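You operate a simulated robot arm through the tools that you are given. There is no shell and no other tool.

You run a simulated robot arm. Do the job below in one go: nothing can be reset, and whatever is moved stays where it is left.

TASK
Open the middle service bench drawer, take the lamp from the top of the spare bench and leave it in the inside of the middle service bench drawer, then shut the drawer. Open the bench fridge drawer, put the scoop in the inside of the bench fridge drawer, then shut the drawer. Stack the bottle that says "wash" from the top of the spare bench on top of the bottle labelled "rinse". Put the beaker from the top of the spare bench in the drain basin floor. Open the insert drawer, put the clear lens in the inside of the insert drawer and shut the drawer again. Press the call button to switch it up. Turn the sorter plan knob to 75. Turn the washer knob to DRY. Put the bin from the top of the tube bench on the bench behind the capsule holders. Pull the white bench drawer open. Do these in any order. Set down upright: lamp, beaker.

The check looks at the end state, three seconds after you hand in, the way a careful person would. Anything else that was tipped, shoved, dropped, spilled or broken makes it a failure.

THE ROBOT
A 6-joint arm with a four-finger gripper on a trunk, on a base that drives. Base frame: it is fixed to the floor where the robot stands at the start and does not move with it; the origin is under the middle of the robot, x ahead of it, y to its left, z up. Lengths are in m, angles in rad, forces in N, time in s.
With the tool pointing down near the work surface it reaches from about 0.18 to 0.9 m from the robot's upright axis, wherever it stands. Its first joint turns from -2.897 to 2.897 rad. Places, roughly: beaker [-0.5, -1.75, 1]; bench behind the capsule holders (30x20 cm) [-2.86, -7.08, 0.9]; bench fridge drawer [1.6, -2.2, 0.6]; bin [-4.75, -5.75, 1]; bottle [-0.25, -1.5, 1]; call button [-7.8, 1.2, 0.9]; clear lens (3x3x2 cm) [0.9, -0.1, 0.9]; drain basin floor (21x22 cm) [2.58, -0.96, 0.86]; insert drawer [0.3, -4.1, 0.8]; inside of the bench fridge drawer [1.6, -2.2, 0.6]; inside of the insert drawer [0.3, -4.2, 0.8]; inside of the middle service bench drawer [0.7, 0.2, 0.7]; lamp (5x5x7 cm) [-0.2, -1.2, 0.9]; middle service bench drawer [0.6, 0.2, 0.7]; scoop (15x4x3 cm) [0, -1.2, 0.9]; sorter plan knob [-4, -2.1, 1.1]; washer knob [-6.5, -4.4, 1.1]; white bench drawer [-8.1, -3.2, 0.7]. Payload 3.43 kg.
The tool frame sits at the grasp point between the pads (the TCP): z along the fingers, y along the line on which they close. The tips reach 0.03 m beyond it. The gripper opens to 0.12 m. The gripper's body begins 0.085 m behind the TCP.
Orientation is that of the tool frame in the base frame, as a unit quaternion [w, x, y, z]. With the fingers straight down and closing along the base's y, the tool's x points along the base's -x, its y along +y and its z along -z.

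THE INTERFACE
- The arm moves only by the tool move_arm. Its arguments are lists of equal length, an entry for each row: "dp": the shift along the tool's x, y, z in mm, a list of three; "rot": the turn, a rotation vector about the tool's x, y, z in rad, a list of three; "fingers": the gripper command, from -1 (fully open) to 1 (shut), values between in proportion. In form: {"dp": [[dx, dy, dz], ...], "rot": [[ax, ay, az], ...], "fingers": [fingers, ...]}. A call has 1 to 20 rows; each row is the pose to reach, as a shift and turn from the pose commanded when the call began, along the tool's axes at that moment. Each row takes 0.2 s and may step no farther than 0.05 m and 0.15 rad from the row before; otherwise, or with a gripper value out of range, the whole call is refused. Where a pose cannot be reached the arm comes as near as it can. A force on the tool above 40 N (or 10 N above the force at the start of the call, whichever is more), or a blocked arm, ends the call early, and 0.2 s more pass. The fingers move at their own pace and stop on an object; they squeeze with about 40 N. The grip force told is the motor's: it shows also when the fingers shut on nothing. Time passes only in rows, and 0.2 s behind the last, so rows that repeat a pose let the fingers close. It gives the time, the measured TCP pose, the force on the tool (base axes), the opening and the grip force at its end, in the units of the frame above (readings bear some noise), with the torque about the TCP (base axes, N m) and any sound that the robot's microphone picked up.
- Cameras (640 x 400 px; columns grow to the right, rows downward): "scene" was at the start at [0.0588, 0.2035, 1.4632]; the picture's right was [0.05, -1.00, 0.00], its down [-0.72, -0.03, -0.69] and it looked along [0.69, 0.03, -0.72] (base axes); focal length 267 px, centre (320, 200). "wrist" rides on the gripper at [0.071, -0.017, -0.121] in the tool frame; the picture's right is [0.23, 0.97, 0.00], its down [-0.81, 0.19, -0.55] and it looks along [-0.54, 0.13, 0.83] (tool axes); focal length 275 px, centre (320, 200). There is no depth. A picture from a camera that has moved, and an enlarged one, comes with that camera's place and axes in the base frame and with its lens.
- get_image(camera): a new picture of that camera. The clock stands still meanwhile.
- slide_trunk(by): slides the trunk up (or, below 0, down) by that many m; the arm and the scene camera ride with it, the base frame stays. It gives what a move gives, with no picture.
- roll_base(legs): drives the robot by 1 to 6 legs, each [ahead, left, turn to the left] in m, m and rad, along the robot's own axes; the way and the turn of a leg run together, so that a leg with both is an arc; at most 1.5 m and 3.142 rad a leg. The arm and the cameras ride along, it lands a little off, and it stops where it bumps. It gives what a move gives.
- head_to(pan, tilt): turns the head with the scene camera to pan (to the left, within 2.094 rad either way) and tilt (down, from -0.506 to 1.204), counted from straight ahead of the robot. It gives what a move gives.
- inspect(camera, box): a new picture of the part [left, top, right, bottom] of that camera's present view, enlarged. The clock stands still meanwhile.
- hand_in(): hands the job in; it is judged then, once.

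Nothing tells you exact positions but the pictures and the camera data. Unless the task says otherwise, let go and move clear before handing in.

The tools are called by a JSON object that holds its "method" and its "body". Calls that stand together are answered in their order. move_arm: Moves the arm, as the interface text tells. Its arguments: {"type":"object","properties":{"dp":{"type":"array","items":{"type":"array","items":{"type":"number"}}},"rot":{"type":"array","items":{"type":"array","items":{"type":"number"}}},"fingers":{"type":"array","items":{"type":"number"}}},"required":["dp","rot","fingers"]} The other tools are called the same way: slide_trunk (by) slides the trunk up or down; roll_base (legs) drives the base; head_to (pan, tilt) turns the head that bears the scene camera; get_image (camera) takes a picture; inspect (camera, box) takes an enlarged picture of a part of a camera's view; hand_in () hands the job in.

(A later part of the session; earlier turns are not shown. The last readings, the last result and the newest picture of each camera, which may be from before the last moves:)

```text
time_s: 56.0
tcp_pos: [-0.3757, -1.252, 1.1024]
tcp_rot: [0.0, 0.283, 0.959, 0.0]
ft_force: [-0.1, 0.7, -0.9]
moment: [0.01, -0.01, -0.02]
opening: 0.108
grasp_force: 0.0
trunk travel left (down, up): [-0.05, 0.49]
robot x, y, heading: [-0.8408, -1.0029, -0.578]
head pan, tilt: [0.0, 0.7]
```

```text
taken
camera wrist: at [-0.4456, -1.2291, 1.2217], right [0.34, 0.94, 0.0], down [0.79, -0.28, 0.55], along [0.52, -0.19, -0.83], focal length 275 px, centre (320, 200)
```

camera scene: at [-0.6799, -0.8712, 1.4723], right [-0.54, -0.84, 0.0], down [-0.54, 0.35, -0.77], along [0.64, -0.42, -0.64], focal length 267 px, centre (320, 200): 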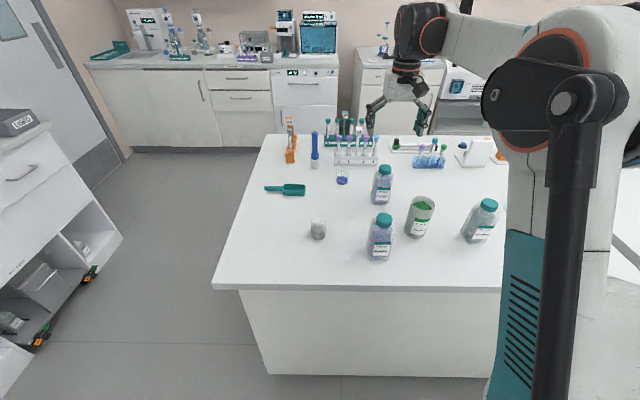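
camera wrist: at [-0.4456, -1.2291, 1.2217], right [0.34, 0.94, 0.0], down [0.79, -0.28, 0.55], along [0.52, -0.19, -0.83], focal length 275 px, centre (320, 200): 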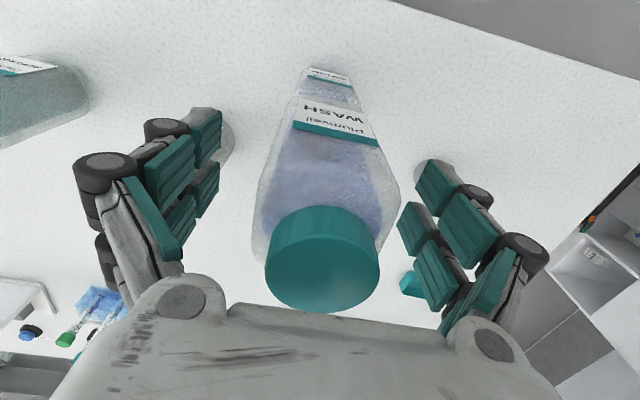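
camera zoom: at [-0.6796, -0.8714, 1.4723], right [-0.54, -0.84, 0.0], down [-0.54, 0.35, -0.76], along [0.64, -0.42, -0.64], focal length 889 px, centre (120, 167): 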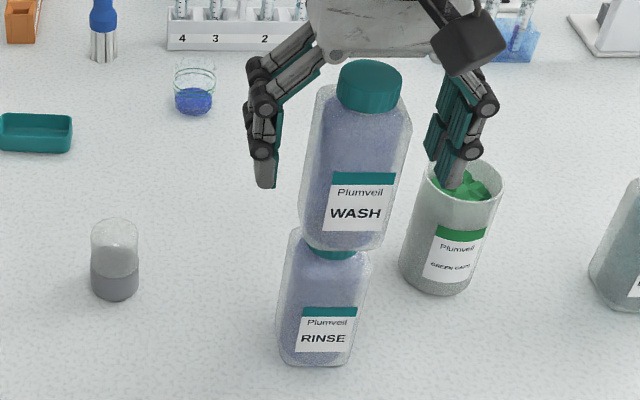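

WASH stands stably on RINSE. I rise, retract the arm, and drive back to the aisle by the service bench to open the middle drawer.

{"method": "move_arm", "body": {"dp": [[0, 0, -30], [0, 0, -70], [0, 0, -110], [0, 0, -150], [40, 0, -150], [80, 0, -150], [120, 0, -150], [160, 0, -150]], "rot": [[0, 0, 0], [0, 0, 0], [0, 0, 0], [0, 0, 0], [0, 0, 0], [0, 0, 0], [0, 0, 0], [0, 0, 0]], "fingers": [-1, -1, -1, -1, -1, -1, -1, -1]}}

{"method": "roll_base", "body": {"legs": [[0, 0.95, 0], [0.1, 0, -0.004]]}}

{"method": "head_to", "body": {"pan": 0.7, "tilt": 0.9}}

{"method": "get_image", "body": {"camera": "scene"}}

{"method": "get_image", "body": {"camera": "wrist"}}

```text
time_s: 57.9
tcp_pos: [-0.509, -1.1653, 1.2495]
tcp_rot: [0.0, 0.283, 0.959, 0.0]
ft_force: [-0.3, -0.3, -0.2]
moment: [-0.01, -0.01, 0.0]
opening: 0.1201
grasp_force: 0.1
trunk travel left (down, up): [-0.05, 0.49]
robot x, y, heading: [-0.8394, -1.0029, -0.574]
head pan, tilt: [0.0, 0.7]
```

```text
time_s: 63.6
tcp_pos: [0.0925, -0.4185, 1.2498]
tcp_rot: [0.0, 0.284, 0.959, 0.0]
ft_force: [-1.1, -0.2, 0.3]
moment: [-0.01, 0.0, 0.02]
opening: 0.1202
grasp_force: 0.0
trunk travel left (down, up): [-0.05, 0.49]
robot x, y, heading: [-0.2404, -0.2597, -0.569]
head pan, tilt: [0.0, 0.7]
```

```text
time_s: 64.7
tcp_pos: [0.094, -0.4185, 1.2507]
tcp_rot: [-0.001, 0.283, 0.959, 0.0]
ft_force: [0.3, 0.4, 0.2]
moment: [-0.01, 0.01, -0.02]
opening: 0.1203
grasp_force: 0.2
trunk travel left (down, up): [-0.05, 0.49]
robot x, y, heading: [-0.2386, -0.2585, -0.578]
head pan, tilt: [0.7, 0.901]
```

```text
taken
camera scene: at [-0.0739, -0.0691, 1.4561], right [0.12, -0.99, 0.0], down [-0.78, -0.1, -0.62], along [0.62, 0.08, -0.78], focal length 267 px, centre (320, 200)
```

scene: 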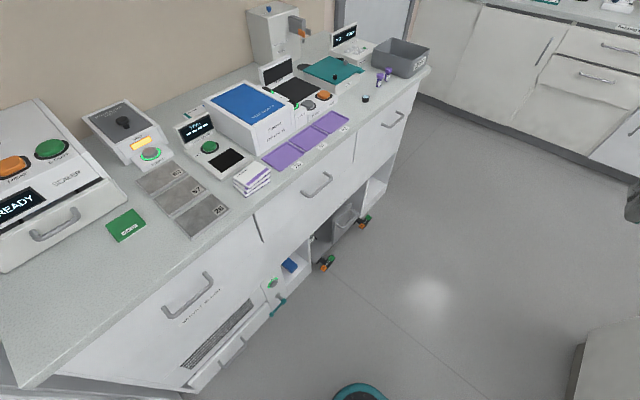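

```text
taken
camera wrist: at [0.0239, -0.3952, 1.3695], right [0.34, 0.94, 0.0], down [0.78, -0.28, 0.55], along [0.52, -0.19, -0.83], focal length 275 px, centre (320, 200)
```

wrist: 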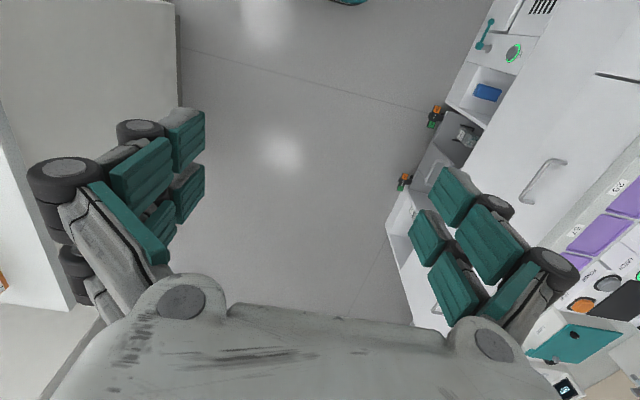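

{"method": "inspect", "body": {"camera": "scene", "box": [270, 150, 370, 220]}}

{"method": "inspect", "body": {"camera": "wrist", "box": [480, 130, 600, 230]}}

```text
5.71 times, centred on (320, 185) of scene
camera zoom: at [-0.0739, -0.0691, 1.4561], right [0.12, -0.99, 0.0], down [-0.78, -0.1, -0.62], along [0.62, 0.08, -0.78], focal length 1523 px, centre (320, 286)
```

zoom: 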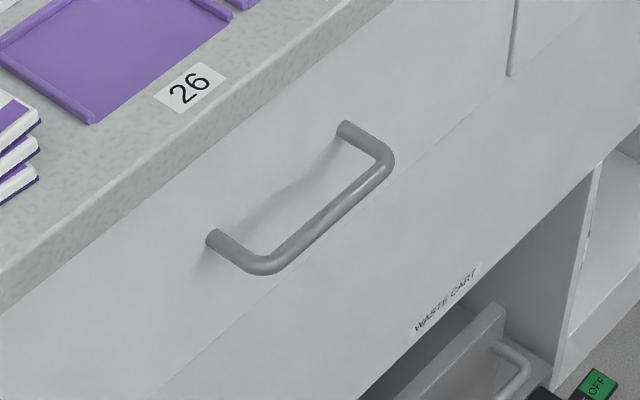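

```text
4.00 times, centred on (540, 180) of wrist
camera zoom: at [0.0239, -0.3952, 1.3695], right [0.34, 0.94, 0.0], down [0.78, -0.28, 0.55], along [0.52, -0.19, -0.83], focal length 1101 px, centre (-560, 280)
```

zoom: 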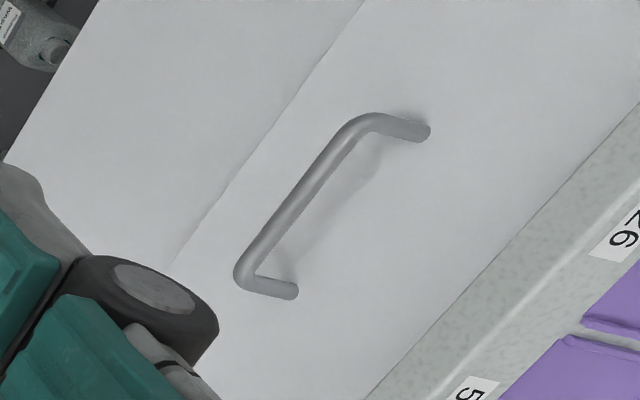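

The bar handle of the middle drawer triangulates to s≈0.44, n≈0.291, z≈0.761 (room axes), 34 mm proud of the face. I swing the tool to point horizontally at it, fingers closing vertically.

{"method": "move_arm", "body": {"dp": [[-9.4, 25, 35], [-18.9, 50, 70], [-28.3, 75, 105], [-37.7, 100, 140], [-47.1, 125, 175], [-56.6, 150, 210], [-66, 175, 245], [-75.4, 200, 280], [-84.9, 225, 315], [-94.3, 250, 350], [-103.7, 275, 385], [-113.1, 300, 420], [-122.6, 325, 455], [-132, 350, 490]], "rot": [[-0.1122, 0, 0], [-0.2244, 0, 0], [-0.3366, 0, 0], [-0.4488, 0, 0], [-0.561, 0, 0], [-0.6732, 0, 0], [-0.7854, 0, 0], [-0.8976, 0, 0], [-1.0098, 0, 0], [-1.122, 0, 0], [-1.2342, 0, 0], [-1.3464, 0, 0], [-1.4586, 0, 0], [-1.5708, 0, 0]], "fingers": [-1, -1, -1, -1, -1, -1, -0.5, -0.3, -0.3, -0.3, -0.3, -0.3, -0.3, -0.3]}}

{"method": "get_image", "body": {"camera": "wrist"}}

{"method": "get_image", "body": {"camera": "scene"}}

```text
time_s: 67.7
tcp_pos: [0.4887, -0.225, 0.787]
tcp_rot: [0.2, 0.2, 0.678, 0.678]
ft_force: [0.2, -1.0, 0.2]
moment: [-0.04, -0.02, 0.0]
opening: 0.078
grasp_force: 0.0
out of reach, approached as far as the arm can: row 10, 11, 12, 13, 14
trunk travel left (down, up): [-0.05, 0.49]
robot x, y, heading: [-0.2396, -0.2576, -0.579]
head pan, tilt: [0.7, 0.901]
```

```text
taken
camera wrist: at [0.3637, -0.2894, 0.7697], right [-0.19, 0.12, 0.97], down [0.38, -0.9, 0.19], along [0.9, 0.41, 0.13], focal length 275 px, centre (320, 200)
```

wrist: 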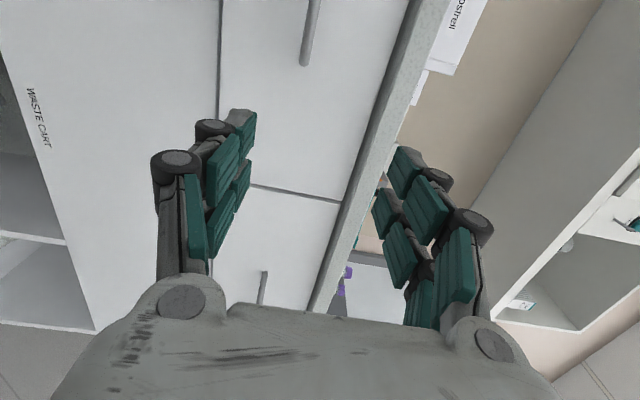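

```text
taken
camera scene: at [-0.0735, -0.0695, 1.456], right [0.12, -0.99, 0.0], down [-0.78, -0.1, -0.62], along [0.62, 0.08, -0.78], focal length 267 px, centre (320, 200)
```

scene: 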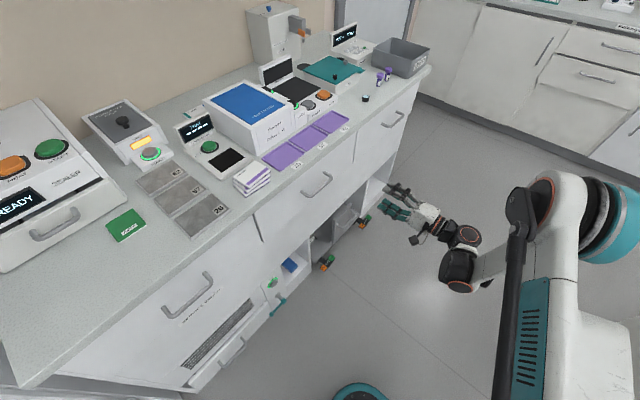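

{"method": "move_arm", "body": {"dp": [[0, 0, 0]], "rot": [[0, 0, 0]], "fingers": [-0.3]}}

{"method": "head_to", "body": {"pan": 0.1, "tilt": 0.7}}

{"method": "get_image", "body": {"camera": "scene"}}

```text
time_s: 68.0
tcp_pos: [0.4893, -0.2261, 0.7884]
tcp_rot: [0.199, 0.2, 0.679, 0.678]
ft_force: [-0.1, -0.6, 0.1]
moment: [-0.02, -0.04, -0.01]
opening: 0.0781
grasp_force: 0.1
trunk travel left (down, up): [-0.05, 0.49]
robot x, y, heading: [-0.2422, -0.2566, -0.581]
head pan, tilt: [0.7, 0.901]
```

```text
time_s: 69.0
tcp_pos: [0.4891, -0.2238, 0.7883]
tcp_rot: [0.199, 0.199, 0.68, 0.677]
ft_force: [-0.2, 0.4, 0.1]
moment: [0.0, 0.01, 0.01]
opening: 0.0777
grasp_force: 0.1
trunk travel left (down, up): [-0.05, 0.49]
robot x, y, heading: [-0.2392, -0.255, -0.572]
head pan, tilt: [0.099, 0.7]
```

```text
taken
camera scene: at [-0.073, -0.1173, 1.4722], right [-0.46, -0.89, 0.0], down [-0.57, 0.29, -0.76], along [0.68, -0.35, -0.64], focal length 267 px, centre (320, 200)
```

scene: 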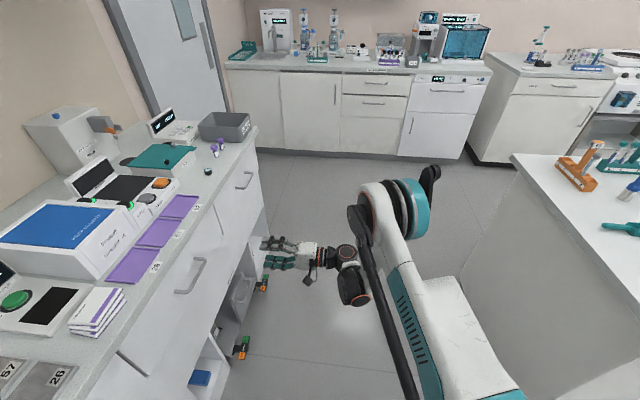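

{"method": "move_arm", "body": {"dp": [[15, 0, 20], [30, 0, 40], [45, 0, 60], [60, 0, 80]], "rot": [[0, 0, 0], [0, 0, 0], [0, 0, 0], [0, 0, 0]], "fingers": [-0.3, -0.3, -0.3, -0.3]}}

```text
time_s: 70.0
tcp_pos: [0.5054, -0.1273, 0.7903]
tcp_rot: [0.2, 0.2, 0.678, 0.678]
ft_force: [0.1, -0.7, 0.5]
moment: [0.0, 0.03, 0.02]
opening: 0.0776
grasp_force: 0.1
out of reach, approached as far as the arm can: row 1, 2, 3, 4
trunk travel left (down, up): [-0.05, 0.49]
robot x, y, heading: [-0.2409, -0.2579, -0.574]
head pan, tilt: [0.099, 0.7]
```

{"method": "slide_trunk", "body": {"by": -0.03}}

{"method": "move_arm", "body": {"dp": [[25, 0, 0], [50, 0, 0]], "rot": [[0, 0, 0], [0, 0, 0]], "fingers": [-0.3, -0.3]}}

{"method": "get_image", "body": {"camera": "wrist"}}

{"method": "get_image", "body": {"camera": "scene"}}

```text
time_s: 70.8
tcp_pos: [0.5069, -0.1262, 0.7603]
tcp_rot: [0.2, 0.2, 0.679, 0.677]
ft_force: [-0.9, 0.4, 0.2]
moment: [-0.01, 0.0, 0.01]
opening: 0.0782
grasp_force: 0.0
trunk travel left (down, up): [-0.02, 0.52]
robot x, y, heading: [-0.2399, -0.2534, -0.575]
head pan, tilt: [0.099, 0.7]
```

```text
time_s: 71.4
tcp_pos: [0.5056, -0.1079, 0.7698]
tcp_rot: [0.2, 0.2, 0.679, 0.678]
ft_force: [-0.3, 0.2, 0.4]
moment: [0.03, 0.01, 0.04]
opening: 0.0782
grasp_force: 0.0
out of reach, approached as far as the arm can: row 1, 2
trunk travel left (down, up): [-0.02, 0.52]
robot x, y, heading: [-0.2372, -0.2572, -0.58]
head pan, tilt: [0.099, 0.7]
```

```text
taken
camera wrist: at [0.3801, -0.1713, 0.7518], right [-0.19, 0.13, 0.97], down [0.38, -0.9, 0.19], along [0.9, 0.41, 0.13], focal length 275 px, centre (320, 200)
```

wrist: 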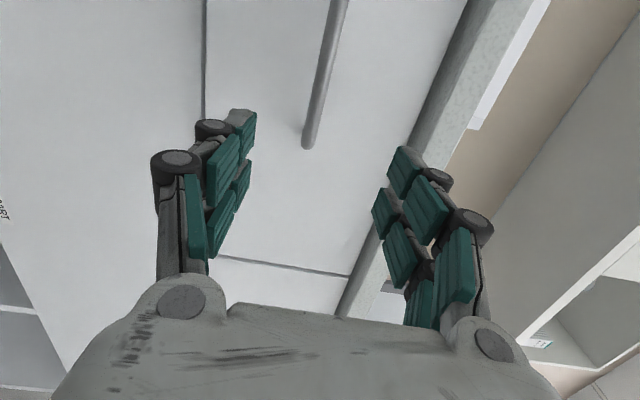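

```text
taken
camera scene: at [-0.073, -0.1174, 1.4423], right [-0.46, -0.89, 0.0], down [-0.57, 0.29, -0.76], along [0.68, -0.35, -0.64], focal length 267 px, centre (320, 200)
```

scene: 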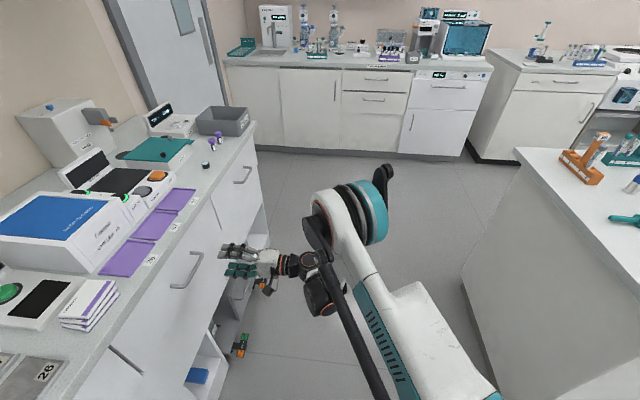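

I can't fold the arm closer, so I use the base and trunk for the last few centimetres.

{"method": "slide_trunk", "body": {"by": -0.009}}

{"method": "roll_base", "body": {"legs": [[-0.041, 0.05, 0]]}}

{"method": "get_image", "body": {"camera": "wrist"}}

{"method": "head_to", "body": {"pan": 0.7, "tilt": 0.9}}

{"method": "get_image", "body": {"camera": "scene"}}

{"method": "inspect", "body": {"camera": "scene", "box": [280, 140, 440, 240]}}

```text
time_s: 72.0
tcp_pos: [0.5061, -0.1078, 0.7596]
tcp_rot: [0.199, 0.2, 0.679, 0.678]
ft_force: [0.1, -0.8, 0.9]
moment: [-0.01, -0.01, -0.04]
opening: 0.0781
grasp_force: 0.1
trunk travel left (down, up): [-0.011, 0.529]
robot x, y, heading: [-0.238, -0.2586, -0.578]
head pan, tilt: [0.099, 0.7]
```

```text
time_s: 73.0
tcp_pos: [0.4982, -0.0439, 0.7597]
tcp_rot: [0.198, 0.198, 0.679, 0.678]
ft_force: [0.2, -0.3, 0.1]
moment: [0.0, -0.01, 0.0]
opening: 0.0783
grasp_force: 0.0
trunk travel left (down, up): [-0.011, 0.529]
robot x, y, heading: [-0.2444, -0.1948, -0.574]
head pan, tilt: [0.099, 0.7]
```

```text
taken
camera wrist: at [0.3735, -0.1072, 0.7427], right [-0.19, 0.13, 0.97], down [0.38, -0.9, 0.19], along [0.9, 0.41, 0.13], focal length 275 px, centre (320, 200)
```

wrist: 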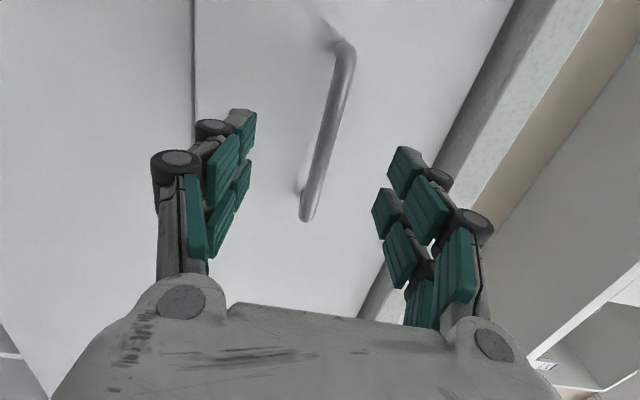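

```text
time_s: 74.0
tcp_pos: [0.4994, -0.0419, 0.7605]
tcp_rot: [0.199, 0.199, 0.679, 0.678]
ft_force: [-0.2, -0.1, -0.3]
moment: [-0.02, 0.02, -0.01]
opening: 0.0782
grasp_force: 0.0
trunk travel left (down, up): [-0.011, 0.529]
robot x, y, heading: [-0.2441, -0.1939, -0.579]
head pan, tilt: [0.7, 0.901]
```

```text
taken
camera scene: at [-0.0803, -0.0051, 1.4171], right [0.12, -0.99, 0.0], down [-0.78, -0.1, -0.62], along [0.62, 0.08, -0.78], focal length 267 px, centre (320, 200)
```

scene: 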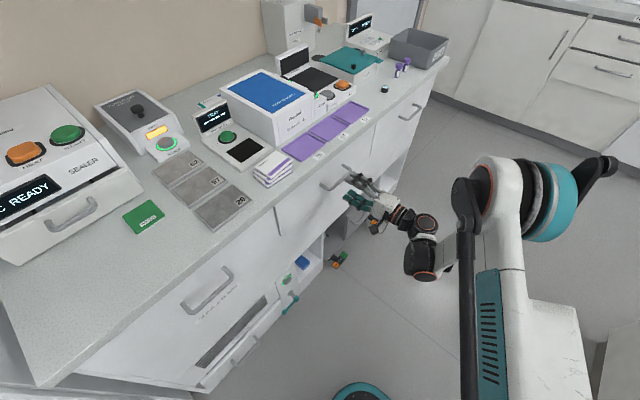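

```text
4.00 times, centred on (360, 190) of scene
camera zoom: at [-0.0803, -0.0051, 1.4171], right [0.12, -0.99, 0.0], down [-0.78, -0.1, -0.62], along [0.62, 0.08, -0.78], focal length 1066 px, centre (160, 240)
```

zoom: 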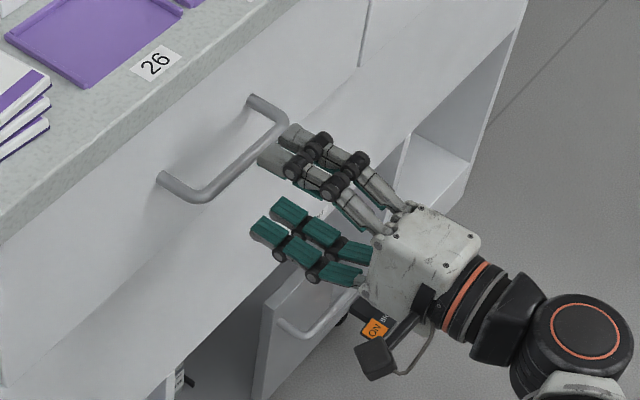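

{"method": "roll_base", "body": {"legs": [[0, 0.043, 0]]}}

{"method": "get_image", "body": {"camera": "wrist"}}

```text
time_s: 74.9
tcp_pos: [0.5222, -0.0068, 0.7605]
tcp_rot: [0.199, 0.199, 0.68, 0.677]
ft_force: [0.5, 0.3, 0.2]
moment: [0.0, 0.03, 0.03]
opening: 0.0781
grasp_force: 0.1
trunk travel left (down, up): [-0.011, 0.529]
robot x, y, heading: [-0.2222, -0.1583, -0.573]
head pan, tilt: [0.7, 0.901]
```

```text
taken
camera wrist: at [0.397, -0.0709, 0.7428], right [-0.19, 0.13, 0.97], down [0.38, -0.9, 0.19], along [0.9, 0.41, 0.13], focal length 275 px, centre (320, 200)
```

wrist: 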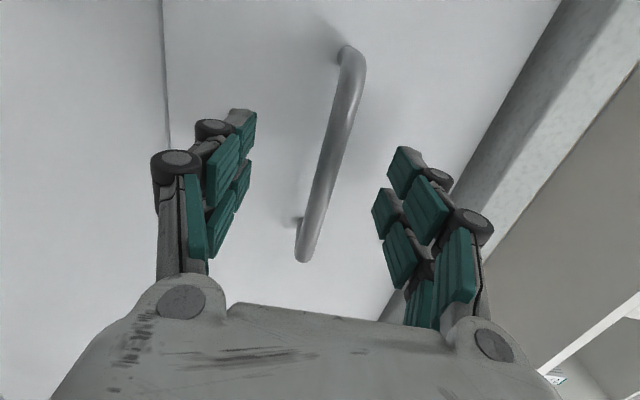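

{"method": "move_arm", "body": {"dp": [[0, 0, 0], [0, 0, 0], [0, 0, 0], [0, 0, 0]], "rot": [[0, 0, 0], [0, 0, 0], [0, 0, 0], [0, 0, 0]], "fingers": [0.3, 0.7, 1, 1]}}

{"method": "get_image", "body": {"camera": "wrist"}}

```text
time_s: 75.9
tcp_pos: [0.5217, -0.0075, 0.7636]
tcp_rot: [0.2, 0.198, 0.678, 0.679]
ft_force: [7.8, -1.9, 32.1]
moment: [0.31, -0.16, 0.33]
opening: 0.0109
grasp_force: 44.1
trunk travel left (down, up): [-0.011, 0.529]
robot x, y, heading: [-0.2196, -0.157, -0.575]
head pan, tilt: [0.7, 0.901]
```

```text
taken
camera wrist: at [0.3964, -0.0713, 0.7448], right [-0.19, 0.12, 0.97], down [0.38, -0.9, 0.19], along [0.9, 0.41, 0.13], focal length 275 px, centre (320, 200)
```

wrist: 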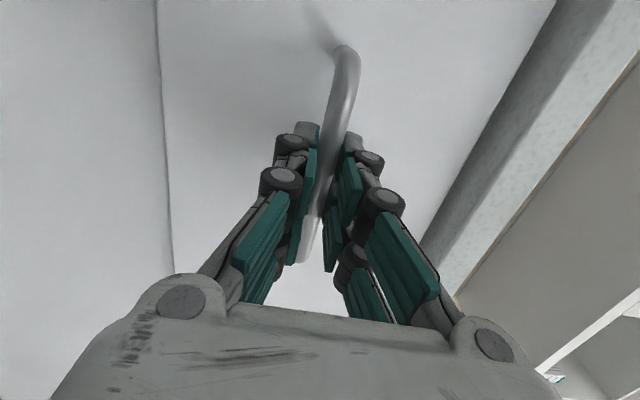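

{"method": "slide_trunk", "body": {"by": 0.005}}

{"method": "roll_base", "body": {"legs": [[0, -0.1, 0]]}}

{"method": "get_image", "body": {"camera": "scene"}}

```text
time_s: 76.4
tcp_pos: [0.5231, -0.0067, 0.7621]
tcp_rot: [0.199, 0.199, 0.68, 0.676]
ft_force: [-0.4, 1.3, -11.0]
moment: [-0.08, 0.25, -1.21]
opening: 0.0109
grasp_force: 44.9
trunk travel left (down, up): [-0.016, 0.524]
robot x, y, heading: [-0.225, -0.1533, -0.575]
head pan, tilt: [0.7, 0.901]
```

```text
time_s: 77.5
tcp_pos: [0.4673, -0.0904, 0.7632]
tcp_rot: [0.197, 0.199, 0.681, 0.677]
ft_force: [-12.7, 8.1, -35.1]
moment: [-0.22, 0.17, 0.1]
opening: 0.0108
grasp_force: 43.9
trunk travel left (down, up): [-0.016, 0.524]
robot x, y, heading: [-0.2774, -0.2413, -0.576]
head pan, tilt: [0.7, 0.901]
```

```text
taken
camera scene: at [-0.1102, -0.0524, 1.4215], right [0.13, -0.99, 0.0], down [-0.78, -0.1, -0.62], along [0.61, 0.08, -0.78], focal length 267 px, centre (320, 200)
```

scene: 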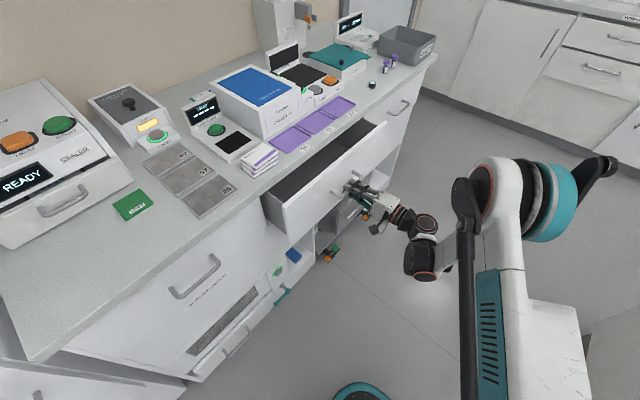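

The drawer is opening nicely. I ease the vertical strain and pull further.

{"method": "slide_trunk", "body": {"by": -0.003}}

{"method": "roll_base", "body": {"legs": [[0, -0.12, 0]]}}

{"method": "get_image", "body": {"camera": "scene"}}

```text
time_s: 78.1
tcp_pos: [0.4648, -0.0905, 0.7631]
tcp_rot: [0.198, 0.198, 0.68, 0.678]
ft_force: [5.5, -3.3, 10.3]
moment: [0.15, -0.03, 0.63]
opening: 0.0109
grasp_force: 44.4
trunk travel left (down, up): [-0.013, 0.527]
robot x, y, heading: [-0.2815, -0.2452, -0.573]
head pan, tilt: [0.7, 0.901]
```

```text
time_s: 79.3
tcp_pos: [0.3999, -0.1898, 0.7624]
tcp_rot: [0.198, 0.197, 0.68, 0.678]
ft_force: [-9.5, 6.5, 16.0]
moment: [0.3, 0.21, 0.37]
opening: 0.0111
grasp_force: 44.2
trunk travel left (down, up): [-0.013, 0.527]
robot x, y, heading: [-0.3435, -0.3419, -0.577]
head pan, tilt: [0.7, 0.901]
```

```text
taken
camera scene: at [-0.1791, -0.1544, 1.4194], right [0.13, -0.99, 0.0], down [-0.78, -0.1, -0.62], along [0.62, 0.08, -0.78], focal length 267 px, centre (320, 200)
```

scene: 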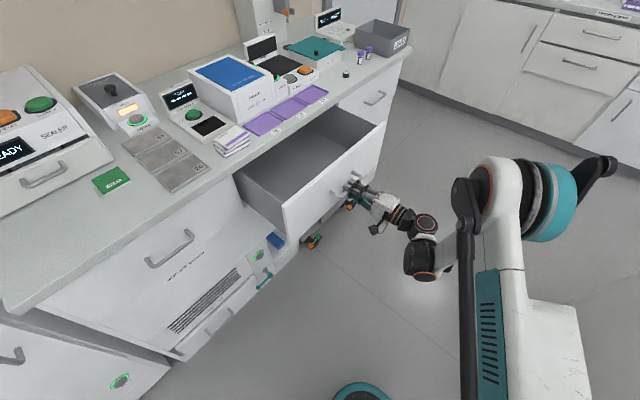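

Open by about 22 cm — enough. I release the handle and back off.

{"method": "move_arm", "body": {"dp": [[0, 0, 0], [0, 0, 0], [0, 0, 0]], "rot": [[0, 0, 0], [0, 0, 0], [0, 0, 0]], "fingers": [0.3, 0, -0.3]}}

{"method": "roll_base", "body": {"legs": [[0, -0.1, 0]]}}

{"method": "get_image", "body": {"camera": "scene"}}

{"method": "get_image", "body": {"camera": "wrist"}}

```text
time_s: 80.1
tcp_pos: [0.4009, -0.1901, 0.761]
tcp_rot: [0.197, 0.198, 0.68, 0.678]
ft_force: [0.7, -0.9, -0.4]
moment: [-0.01, 0.0, 0.02]
opening: 0.0782
grasp_force: 0.0
trunk travel left (down, up): [-0.013, 0.527]
robot x, y, heading: [-0.3401, -0.3405, -0.572]
head pan, tilt: [0.7, 0.901]
```

```text
time_s: 81.3
tcp_pos: [0.3469, -0.2742, 0.7609]
tcp_rot: [0.196, 0.197, 0.68, 0.678]
ft_force: [0.6, 0.0, 0.7]
moment: [0.01, 0.0, 0.0]
opening: 0.0781
grasp_force: 0.1
trunk travel left (down, up): [-0.013, 0.527]
robot x, y, heading: [-0.3984, -0.4275, -0.571]
head pan, tilt: [0.7, 0.901]
```

```text
taken
camera scene: at [-0.232, -0.2393, 1.419], right [0.13, -0.99, 0.0], down [-0.78, -0.1, -0.62], along [0.62, 0.08, -0.78], focal length 267 px, centre (320, 200)
```

scene: 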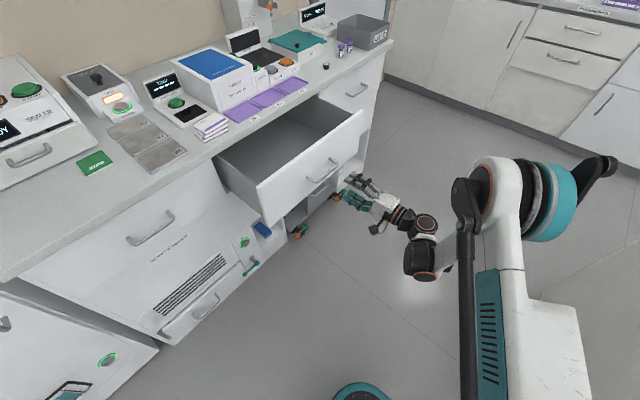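

```text
taken
camera wrist: at [0.2208, -0.3397, 0.7441], right [-0.19, 0.13, 0.97], down [0.39, -0.9, 0.19], along [0.9, 0.42, 0.13], focal length 275 px, centre (320, 200)
```

wrist: 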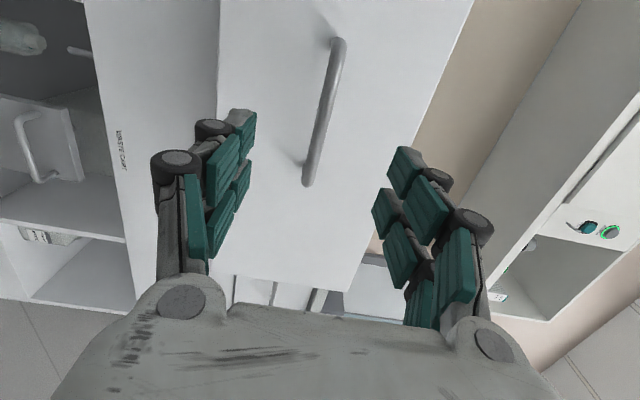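

{"method": "move_arm", "body": {"dp": [[9, 35, -21], [19, 70, -43], [28, 105, -64], [37, 140, -86], [46, 175, -107], [56, 210, -129], [65, 245, -150], [74, 280, -171], [84, 315, -193], [93, 350, -214], [102, 385, -236], [111, 420, -257], [121, 455, -279], [130, 490, -300]], "rot": [[0.1122, 0, 0], [0.2244, 0, 0], [0.3366, 0, 0], [0.4488, 0, 0], [0.561, 0, 0], [0.6732, 0, 0], [0.7854, 0, 0], [0.8976, 0, 0], [1.0098, 0, 0], [1.122, 0, 0], [1.2342, 0, 0], [1.3464, 0, 0], [1.4586, 0, 0], [1.5708, 0, 0]], "fingers": [-0.3, -0.3, -0.3, -0.3, -0.3, -0.3, -0.3, -0.5, -1, -1, -1, -1, -1, -1]}}

{"method": "slide_trunk", "body": {"by": 0.037}}

{"method": "get_image", "body": {"camera": "scene"}}

```text
time_s: 84.3
tcp_pos: [0.074, -0.4588, 1.2517]
tcp_rot: [0.0, 0.279, 0.96, -0.002]
ft_force: [-0.1, -0.5, -0.1]
moment: [-0.02, 0.04, 0.0]
opening: 0.1201
grasp_force: 0.1
trunk travel left (down, up): [-0.013, 0.527]
robot x, y, heading: [-0.3972, -0.4271, -0.568]
head pan, tilt: [0.7, 0.901]
```

```text
time_s: 85.1
tcp_pos: [0.0748, -0.4582, 1.2883]
tcp_rot: [-0.001, 0.278, 0.961, -0.003]
ft_force: [-0.5, -0.2, -0.2]
moment: [-0.01, 0.0, 0.01]
opening: 0.1197
grasp_force: 0.0
trunk travel left (down, up): [-0.05, 0.49]
robot x, y, heading: [-0.3966, -0.4283, -0.57]
head pan, tilt: [0.7, 0.901]
```

```text
taken
camera scene: at [-0.2323, -0.2395, 1.4561], right [0.13, -0.99, 0.0], down [-0.78, -0.1, -0.62], along [0.62, 0.08, -0.78], focal length 267 px, centre (320, 200)
```

scene: 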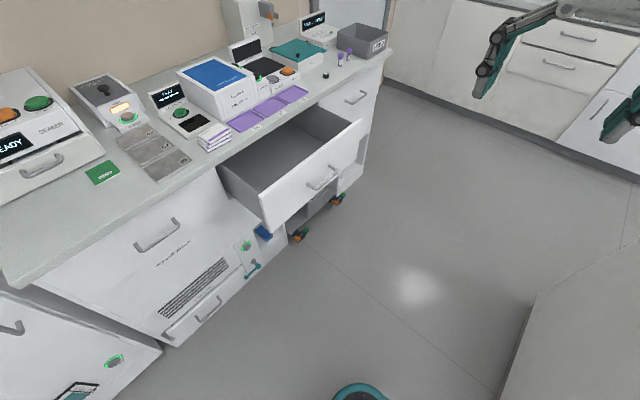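

{"method": "inspect", "body": {"camera": "scene", "box": [200, 80, 380, 240]}}

```text
2.50 times, centred on (290, 160) of scene
camera zoom: at [-0.2323, -0.2395, 1.4561], right [0.13, -0.99, 0.0], down [-0.78, -0.1, -0.62], along [0.62, 0.08, -0.78], focal length 666 px, centre (395, 300)
```

zoom: 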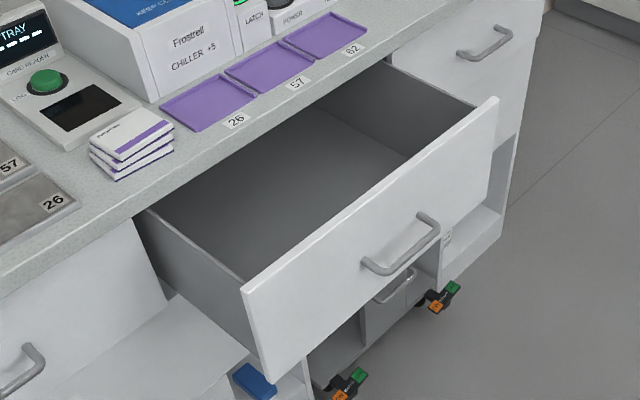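

Next the lamp: at about (-0.232,-1.152), 20 cm from the bottle stack. I move the gripper high above it and check with the wrist camera.

{"method": "move_arm", "body": {"dp": [[-7, -44, 0], [-13, -88, 0], [-20, -132, 0], [-26, -176, 0], [-33, -220, 0], [-39, -264, 0], [-46, -308, 0], [-52, -352, 0], [-59, -396, 0], [-65, -440, 0], [-72, -484, 0], [-78, -528, 0], [-85, -572, 0], [-91, -616, 0], [-98, -660, 0], [-104, -704, 0], [-111, -750, 0], [-111, -750, 45], [-111, -750, 90], [-111, -750, 130]], "rot": [[0, 0, 0], [0, 0, 0], [0, 0, 0], [0, 0, 0], [0, 0, 0], [0, 0, 0], [0, 0, 0], [0, 0, 0], [0, 0, 0], [0, 0, 0], [0, 0, 0], [0, 0, 0], [0, 0, 0], [0, 0, 0], [0, 0, 0], [0, 0, 0], [0, 0, 0], [0, 0, 0], [0, 0, 0], [0, 0, 0]], "fingers": [-1, -1, -1, -1, -1, -1, -1, -1, -1, -1, -1, -1, -1, -1, -1, -1, -1, -0.6, -0.6, -0.6]}}

{"method": "get_image", "body": {"camera": "wrist"}}

{"method": "head_to", "body": {"pan": -0.6, "tilt": 0.7}}

{"method": "get_image", "body": {"camera": "scene"}}

```text
time_s: 89.3
tcp_pos: [-0.2332, -1.1524, 1.1575]
tcp_rot: [-0.001, 0.278, 0.961, 0.0]
ft_force: [-0.1, -1.2, 0.4]
moment: [0.0, -0.01, -0.02]
opening: 0.0956
grasp_force: 0.0
trunk travel left (down, up): [-0.05, 0.49]
robot x, y, heading: [-0.3939, -0.4272, -0.578]
head pan, tilt: [0.7, 0.901]
```

```text
taken
camera wrist: at [-0.3026, -1.1284, 1.2769], right [0.33, 0.95, 0.0], down [0.79, -0.27, 0.55], along [0.52, -0.18, -0.83], focal length 275 px, centre (320, 200)
```

wrist: 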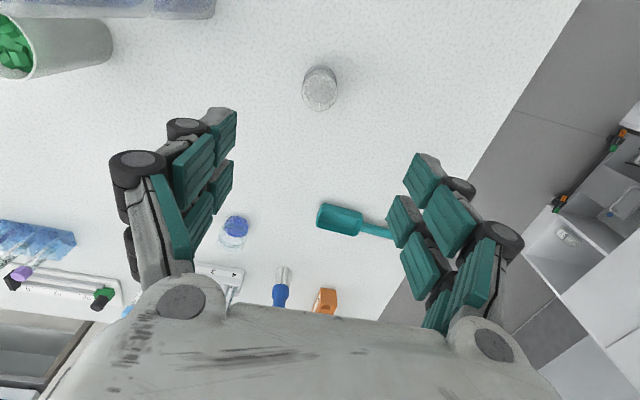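

```text
time_s: 90.7
tcp_pos: [-0.2322, -1.1517, 1.1584]
tcp_rot: [-0.001, 0.279, 0.96, -0.001]
ft_force: [0.1, -0.1, -0.3]
moment: [0.02, 0.03, 0.0]
opening: 0.0958
grasp_force: 0.1
trunk travel left (down, up): [-0.05, 0.49]
robot x, y, heading: [-0.3994, -0.4283, -0.577]
head pan, tilt: [-0.6, 0.7]
```

```text
taken
camera scene: at [-0.2744, -0.3277, 1.4723], right [-0.92, -0.39, 0.0], down [-0.25, 0.59, -0.76], along [0.3, -0.7, -0.64], focal length 267 px, centre (320, 200)
```

scene: 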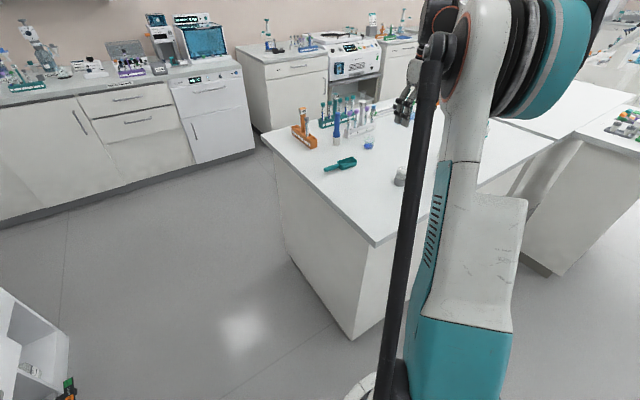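

{"method": "move_arm", "body": {"dp": [[0, 0, 45], [0, 0, 90], [0, 0, 135], [0, 0, 175], [0, 0, 205], [0, 0, 222], [0, 0, 222], [0, 0, 222], [0, 0, 222], [0, 0, 222]], "rot": [[0, 0, 0], [0, 0, 0], [0, 0, 0], [0, 0, 0], [0, 0, 0], [0, 0, 0], [0, 0, 0], [0, 0, 0], [0, 0, 0], [0, 0, 0]], "fingers": [-0.6, -0.6, -0.6, -0.6, -0.6, -0.6, 0, 0.5, 1, 1]}}

{"method": "get_image", "body": {"camera": "wrist"}}

```text
time_s: 92.9
tcp_pos: [-0.2313, -1.1523, 0.9389]
tcp_rot: [0.0, 0.279, 0.96, -0.001]
ft_force: [-0.2, 0.4, 0.1]
moment: [-0.03, -0.03, -0.01]
opening: 0.0398
grasp_force: 39.8
trunk travel left (down, up): [-0.05, 0.49]
robot x, y, heading: [-0.3947, -0.4266, -0.569]
head pan, tilt: [-0.6, 0.7]
```

```text
taken
camera wrist: at [-0.3008, -1.1286, 1.0578], right [0.33, 0.95, 0.0], down [0.79, -0.27, 0.55], along [0.52, -0.18, -0.83], focal length 275 px, centre (320, 200)
```

wrist: 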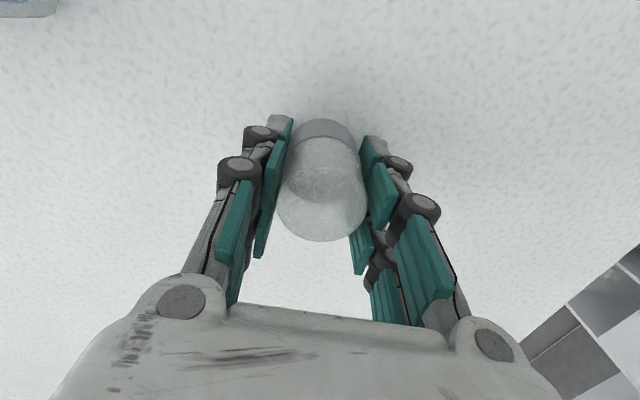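

{"method": "move_arm", "body": {"dp": [[0, 0, -40], [0, 0, -85], [0, 0, -130], [0, 0, -175], [0, 0, -220], [0, 0, -265], [0, 0, -310], [0, 0, -345], [8, 48, -345], [15, 96, -345], [22, 144, -345], [29, 192, -345], [36, 240, -345], [43, 288, -345], [50, 336, -345], [57, 384, -345], [64, 432, -345], [71, 480, -345], [78, 528, -345], [85, 576, -345]], "rot": [[0, 0, 0], [0, 0, 0], [0, 0, 0], [0, 0, 0], [0, 0, 0], [0, 0, 0], [0, 0, 0], [0, 0, 0], [0, 0, 0], [0, 0, 0], [0, 0, 0], [0, 0, 0], [0, 0, 0], [0, 0, 0], [0, 0, 0], [0, 0, 0], [0, 0, 0], [0, 0, 0], [0, 0, 0], [0, 0, 0]], "fingers": [1, 1, 1, 1, 1, 1, 1, 1, 1, 1, 1, 1, 1, 1, 1, 1, 1, 1, 1, 1]}}

{"method": "roll_base", "body": {"legs": [[0, 0.23, -0.005]]}}

{"method": "head_to", "body": {"pan": 0.6, "tilt": 0.8}}

{"method": "get_image", "body": {"camera": "scene"}}

{"method": "get_image", "body": {"camera": "wrist"}}

```text
time_s: 97.1
tcp_pos: [0.0024, -0.6211, 1.2823]
tcp_rot: [-0.001, 0.279, 0.96, -0.001]
ft_force: [1.0, -0.8, -0.9]
moment: [-0.03, 0.01, 0.01]
opening: 0.04
grasp_force: 39.8
trunk travel left (down, up): [-0.05, 0.49]
robot x, y, heading: [-0.398, -0.4291, -0.578]
head pan, tilt: [-0.6, 0.7]
```

```text
time_s: 98.9
tcp_pos: [0.1293, -0.428, 1.2817]
tcp_rot: [0.0, 0.279, 0.96, -0.001]
ft_force: [0.8, 0.6, -0.5]
moment: [0.01, -0.04, 0.02]
opening: 0.0403
grasp_force: 39.6
trunk travel left (down, up): [-0.05, 0.49]
robot x, y, heading: [-0.2714, -0.2403, -0.575]
head pan, tilt: [-0.6, 0.7]
```

```text
time_s: 100.3
tcp_pos: [0.1282, -0.4266, 1.2817]
tcp_rot: [0.0, 0.279, 0.96, 0.0]
ft_force: [0.2, 0.4, -0.7]
moment: [0.01, -0.01, -0.01]
opening: 0.04
grasp_force: 39.5
trunk travel left (down, up): [-0.05, 0.49]
robot x, y, heading: [-0.2732, -0.2327, -0.575]
head pan, tilt: [0.6, 0.799]
```

```text
taken
camera scene: at [-0.1837, -0.1426, 1.4778], right [-1.0, 0.02, 0.0], down [0.01, 0.59, -0.8], along [-0.02, -0.8, -0.59], focal length 267 px, centre (320, 200)
```

scene: 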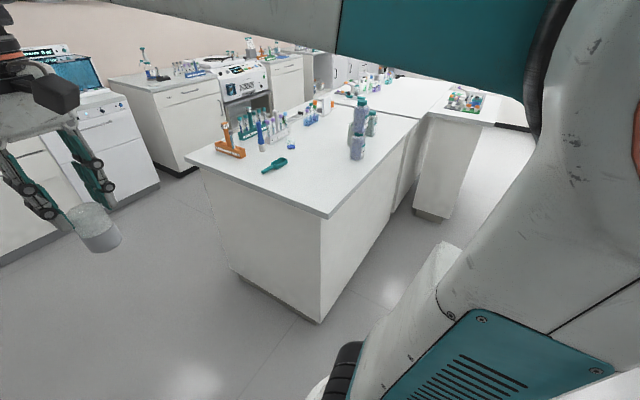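

```text
taken
camera wrist: at [0.059, -0.4038, 1.4013], right [0.33, 0.94, 0.0], down [0.79, -0.27, 0.55], along [0.52, -0.18, -0.83], focal length 275 px, centre (320, 200)
```

wrist: 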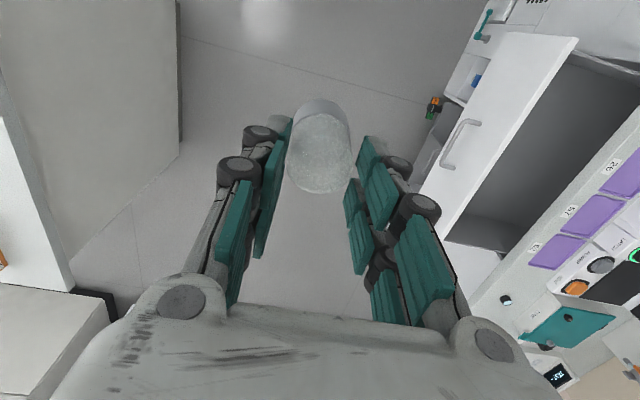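

{"method": "inspect", "body": {"camera": "wrist", "box": [420, 20, 640, 260]}}

```text
1.67 times, centred on (530, 140) of wrist
camera zoom: at [0.059, -0.4038, 1.4013], right [0.33, 0.94, 0.0], down [0.79, -0.27, 0.55], along [0.52, -0.18, -0.83], focal length 459 px, centre (-30, 300)
```

zoom: 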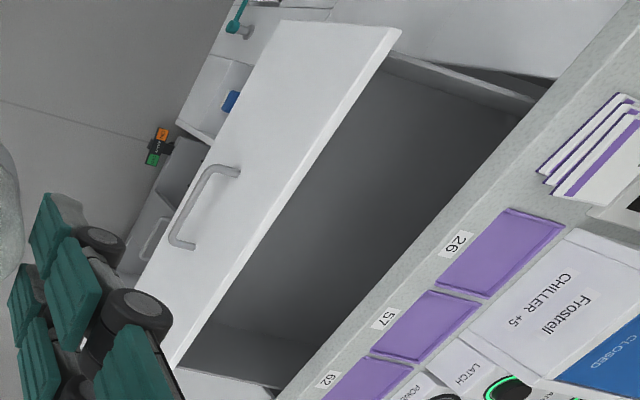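

The head is blocked by the arm just now, but the wrist camera shows the open drawer clearly. I move the lamp above the middle of the drawer opening.

{"method": "move_arm", "body": {"dp": [[-8, 45, 0], [-16, 90, 0], [-24, 135, 0], [-32, 180, 0], [-40, 225, 0], [-48, 270, 0], [-56, 315, 0], [-64, 360, 0], [-72, 405, 0], [-80, 450, 0], [-86, 490, 0], [-86, 490, 40], [-86, 490, 80], [-86, 490, 120], [-86, 490, 160]], "rot": [[0, 0, 0.002], [0, 0, 0.004], [0, 0, 0.006], [0, 0, 0.008], [0, 0, 0.01], [0, 0, 0.012], [0, 0, 0.0145], [0, 0, 0.0145], [0, 0, 0.0145], [0, 0, 0.0145], [0, 0, 0.0145], [0, 0, 0.0145], [0, 0, 0.0145], [0, 0, 0.0145], [0, 0, 0.0145]], "fingers": [1, 1, 1, 1, 1, 1, 1, 1, 1, 1, 1, 1, 1, 1, 1]}}

{"method": "get_image", "body": {"camera": "wrist"}}

{"method": "head_to", "body": {"pan": 0.6, "tilt": 0.9}}

{"method": "get_image", "body": {"camera": "scene"}}

```text
time_s: 103.5
tcp_pos: [0.4629, -0.0602, 1.1198]
tcp_rot: [0.0, 0.285, 0.959, -0.001]
ft_force: [-0.1, 1.3, -1.0]
moment: [-0.01, -0.01, 0.0]
opening: 0.0399
grasp_force: 39.3
trunk travel left (down, up): [-0.05, 0.49]
robot x, y, heading: [-0.2707, -0.2331, -0.571]
head pan, tilt: [0.6, 0.799]
```

```text
taken
camera wrist: at [0.3933, -0.036, 1.2397], right [0.34, 0.94, 0.0], down [0.78, -0.28, 0.55], along [0.52, -0.19, -0.83], focal length 275 px, centre (320, 200)
```

wrist: 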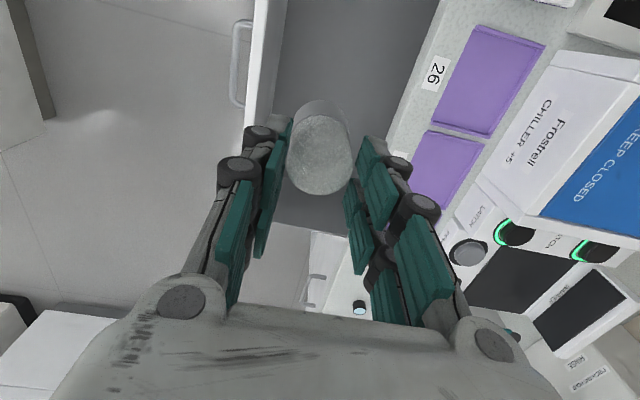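

```text
time_s: 104.1
tcp_pos: [0.4624, -0.0602, 1.1213]
tcp_rot: [0.0, 0.285, 0.958, -0.001]
ft_force: [0.4, 0.2, -1.3]
moment: [-0.03, 0.02, 0.01]
opening: 0.0402
grasp_force: 39.7
trunk travel left (down, up): [-0.05, 0.49]
robot x, y, heading: [-0.2704, -0.2354, -0.574]
head pan, tilt: [0.6, 0.901]
```

```text
taken
camera scene: at [-0.1062, -0.0533, 1.4561], right [0.03, -1.0, 0.0], down [-0.78, -0.02, -0.62], along [0.62, 0.02, -0.78], focal length 267 px, centre (320, 200)
```

scene: 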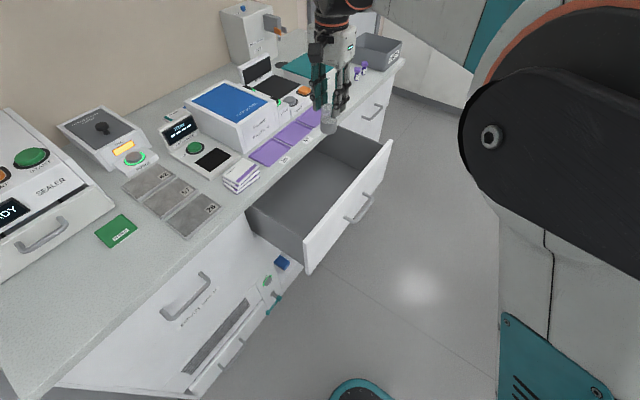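

The opening between drawer front and bench edge is about 14 cm, just enough for the hand. I shift 2 cm deeper and descend part-way, checking clearance.

{"method": "move_arm", "body": {"dp": [[0, 23, 40], [0, 23, 80], [0, 23, 120], [0, 23, 160], [0, 23, 200], [0, 23, 230]], "rot": [[0, 0, 0], [0, 0, 0], [0, 0, 0], [0, 0, 0], [0, 0, 0], [0, 0, 0]], "fingers": [1, 1, 1, 1, 1, 1]}}

{"method": "get_image", "body": {"camera": "wrist"}}

{"method": "inspect", "body": {"camera": "scene", "box": [230, 60, 410, 220]}}

```text
time_s: 105.5
tcp_pos: [0.4753, -0.0408, 0.89]
tcp_rot: [0.0, 0.287, 0.958, -0.001]
ft_force: [-0.5, 0.1, -0.8]
moment: [-0.03, 0.02, -0.01]
opening: 0.0397
grasp_force: 40.2
trunk travel left (down, up): [-0.05, 0.49]
robot x, y, heading: [-0.2726, -0.2322, -0.574]
head pan, tilt: [0.6, 0.901]
```

```text
taken
camera wrist: at [0.4058, -0.0162, 1.0099], right [0.34, 0.94, 0.0], down [0.78, -0.28, 0.55], along [0.52, -0.19, -0.83], focal length 275 px, centre (320, 200)
```

wrist: 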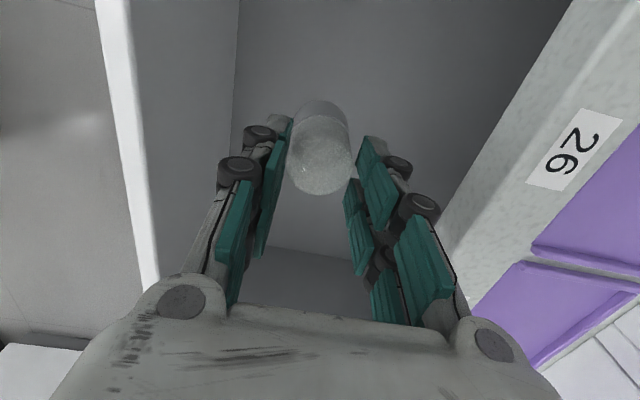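

```text
2.50 times, centred on (320, 140) of scene
camera zoom: at [-0.1061, -0.0532, 1.456], right [0.03, -1.0, 0.0], down [-0.78, -0.02, -0.62], along [0.62, 0.02, -0.78], focal length 666 px, centre (320, 350)
```

zoom: 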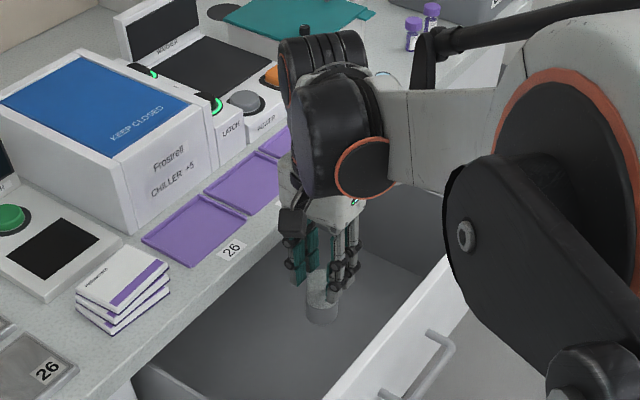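

{"method": "move_arm", "body": {"dp": [[0, -15, 0], [0, -15, 30], [0, -15, 60], [0, -15, 80]], "rot": [[0, 0, 0], [0, 0, 0], [0, 0, 0], [0, 0, 0]], "fingers": [1, 1, 1, 1]}}

{"method": "get_image", "body": {"camera": "wrist"}}

{"method": "inspect", "body": {"camera": "scene", "box": [250, 80, 410, 200]}}

```text
time_s: 106.5
tcp_pos: [0.4672, -0.0546, 0.811]
tcp_rot: [0.0, 0.287, 0.958, -0.002]
ft_force: [0.2, 0.1, -0.9]
moment: [-0.02, 0.02, 0.01]
opening: 0.04
grasp_force: 39.9
trunk travel left (down, up): [-0.05, 0.49]
robot x, y, heading: [-0.2745, -0.2367, -0.573]
head pan, tilt: [0.6, 0.901]
```

```text
taken
camera wrist: at [0.3977, -0.0304, 0.93], right [0.34, 0.94, 0.0], down [0.78, -0.28, 0.55], along [0.52, -0.19, -0.83], focal length 275 px, centre (320, 200)
```

wrist: 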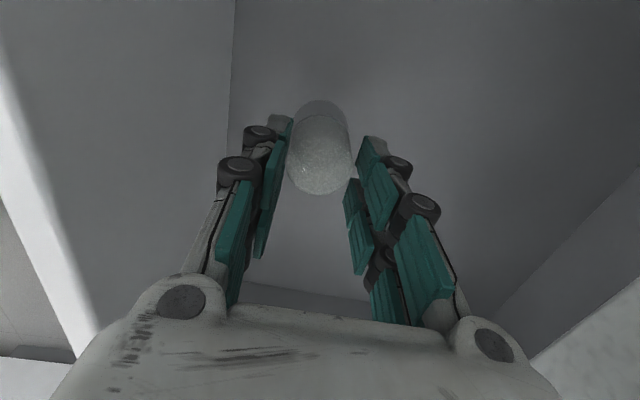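

```text
3.33 times, centred on (330, 140) of scene
camera zoom: at [-0.106, -0.0532, 1.456], right [0.03, -1.0, 0.0], down [-0.78, -0.02, -0.62], along [0.62, 0.02, -0.78], focal length 889 px, centre (287, 400)
```

zoom: 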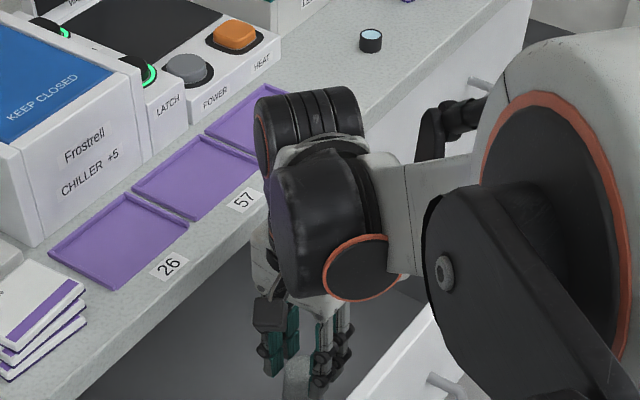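

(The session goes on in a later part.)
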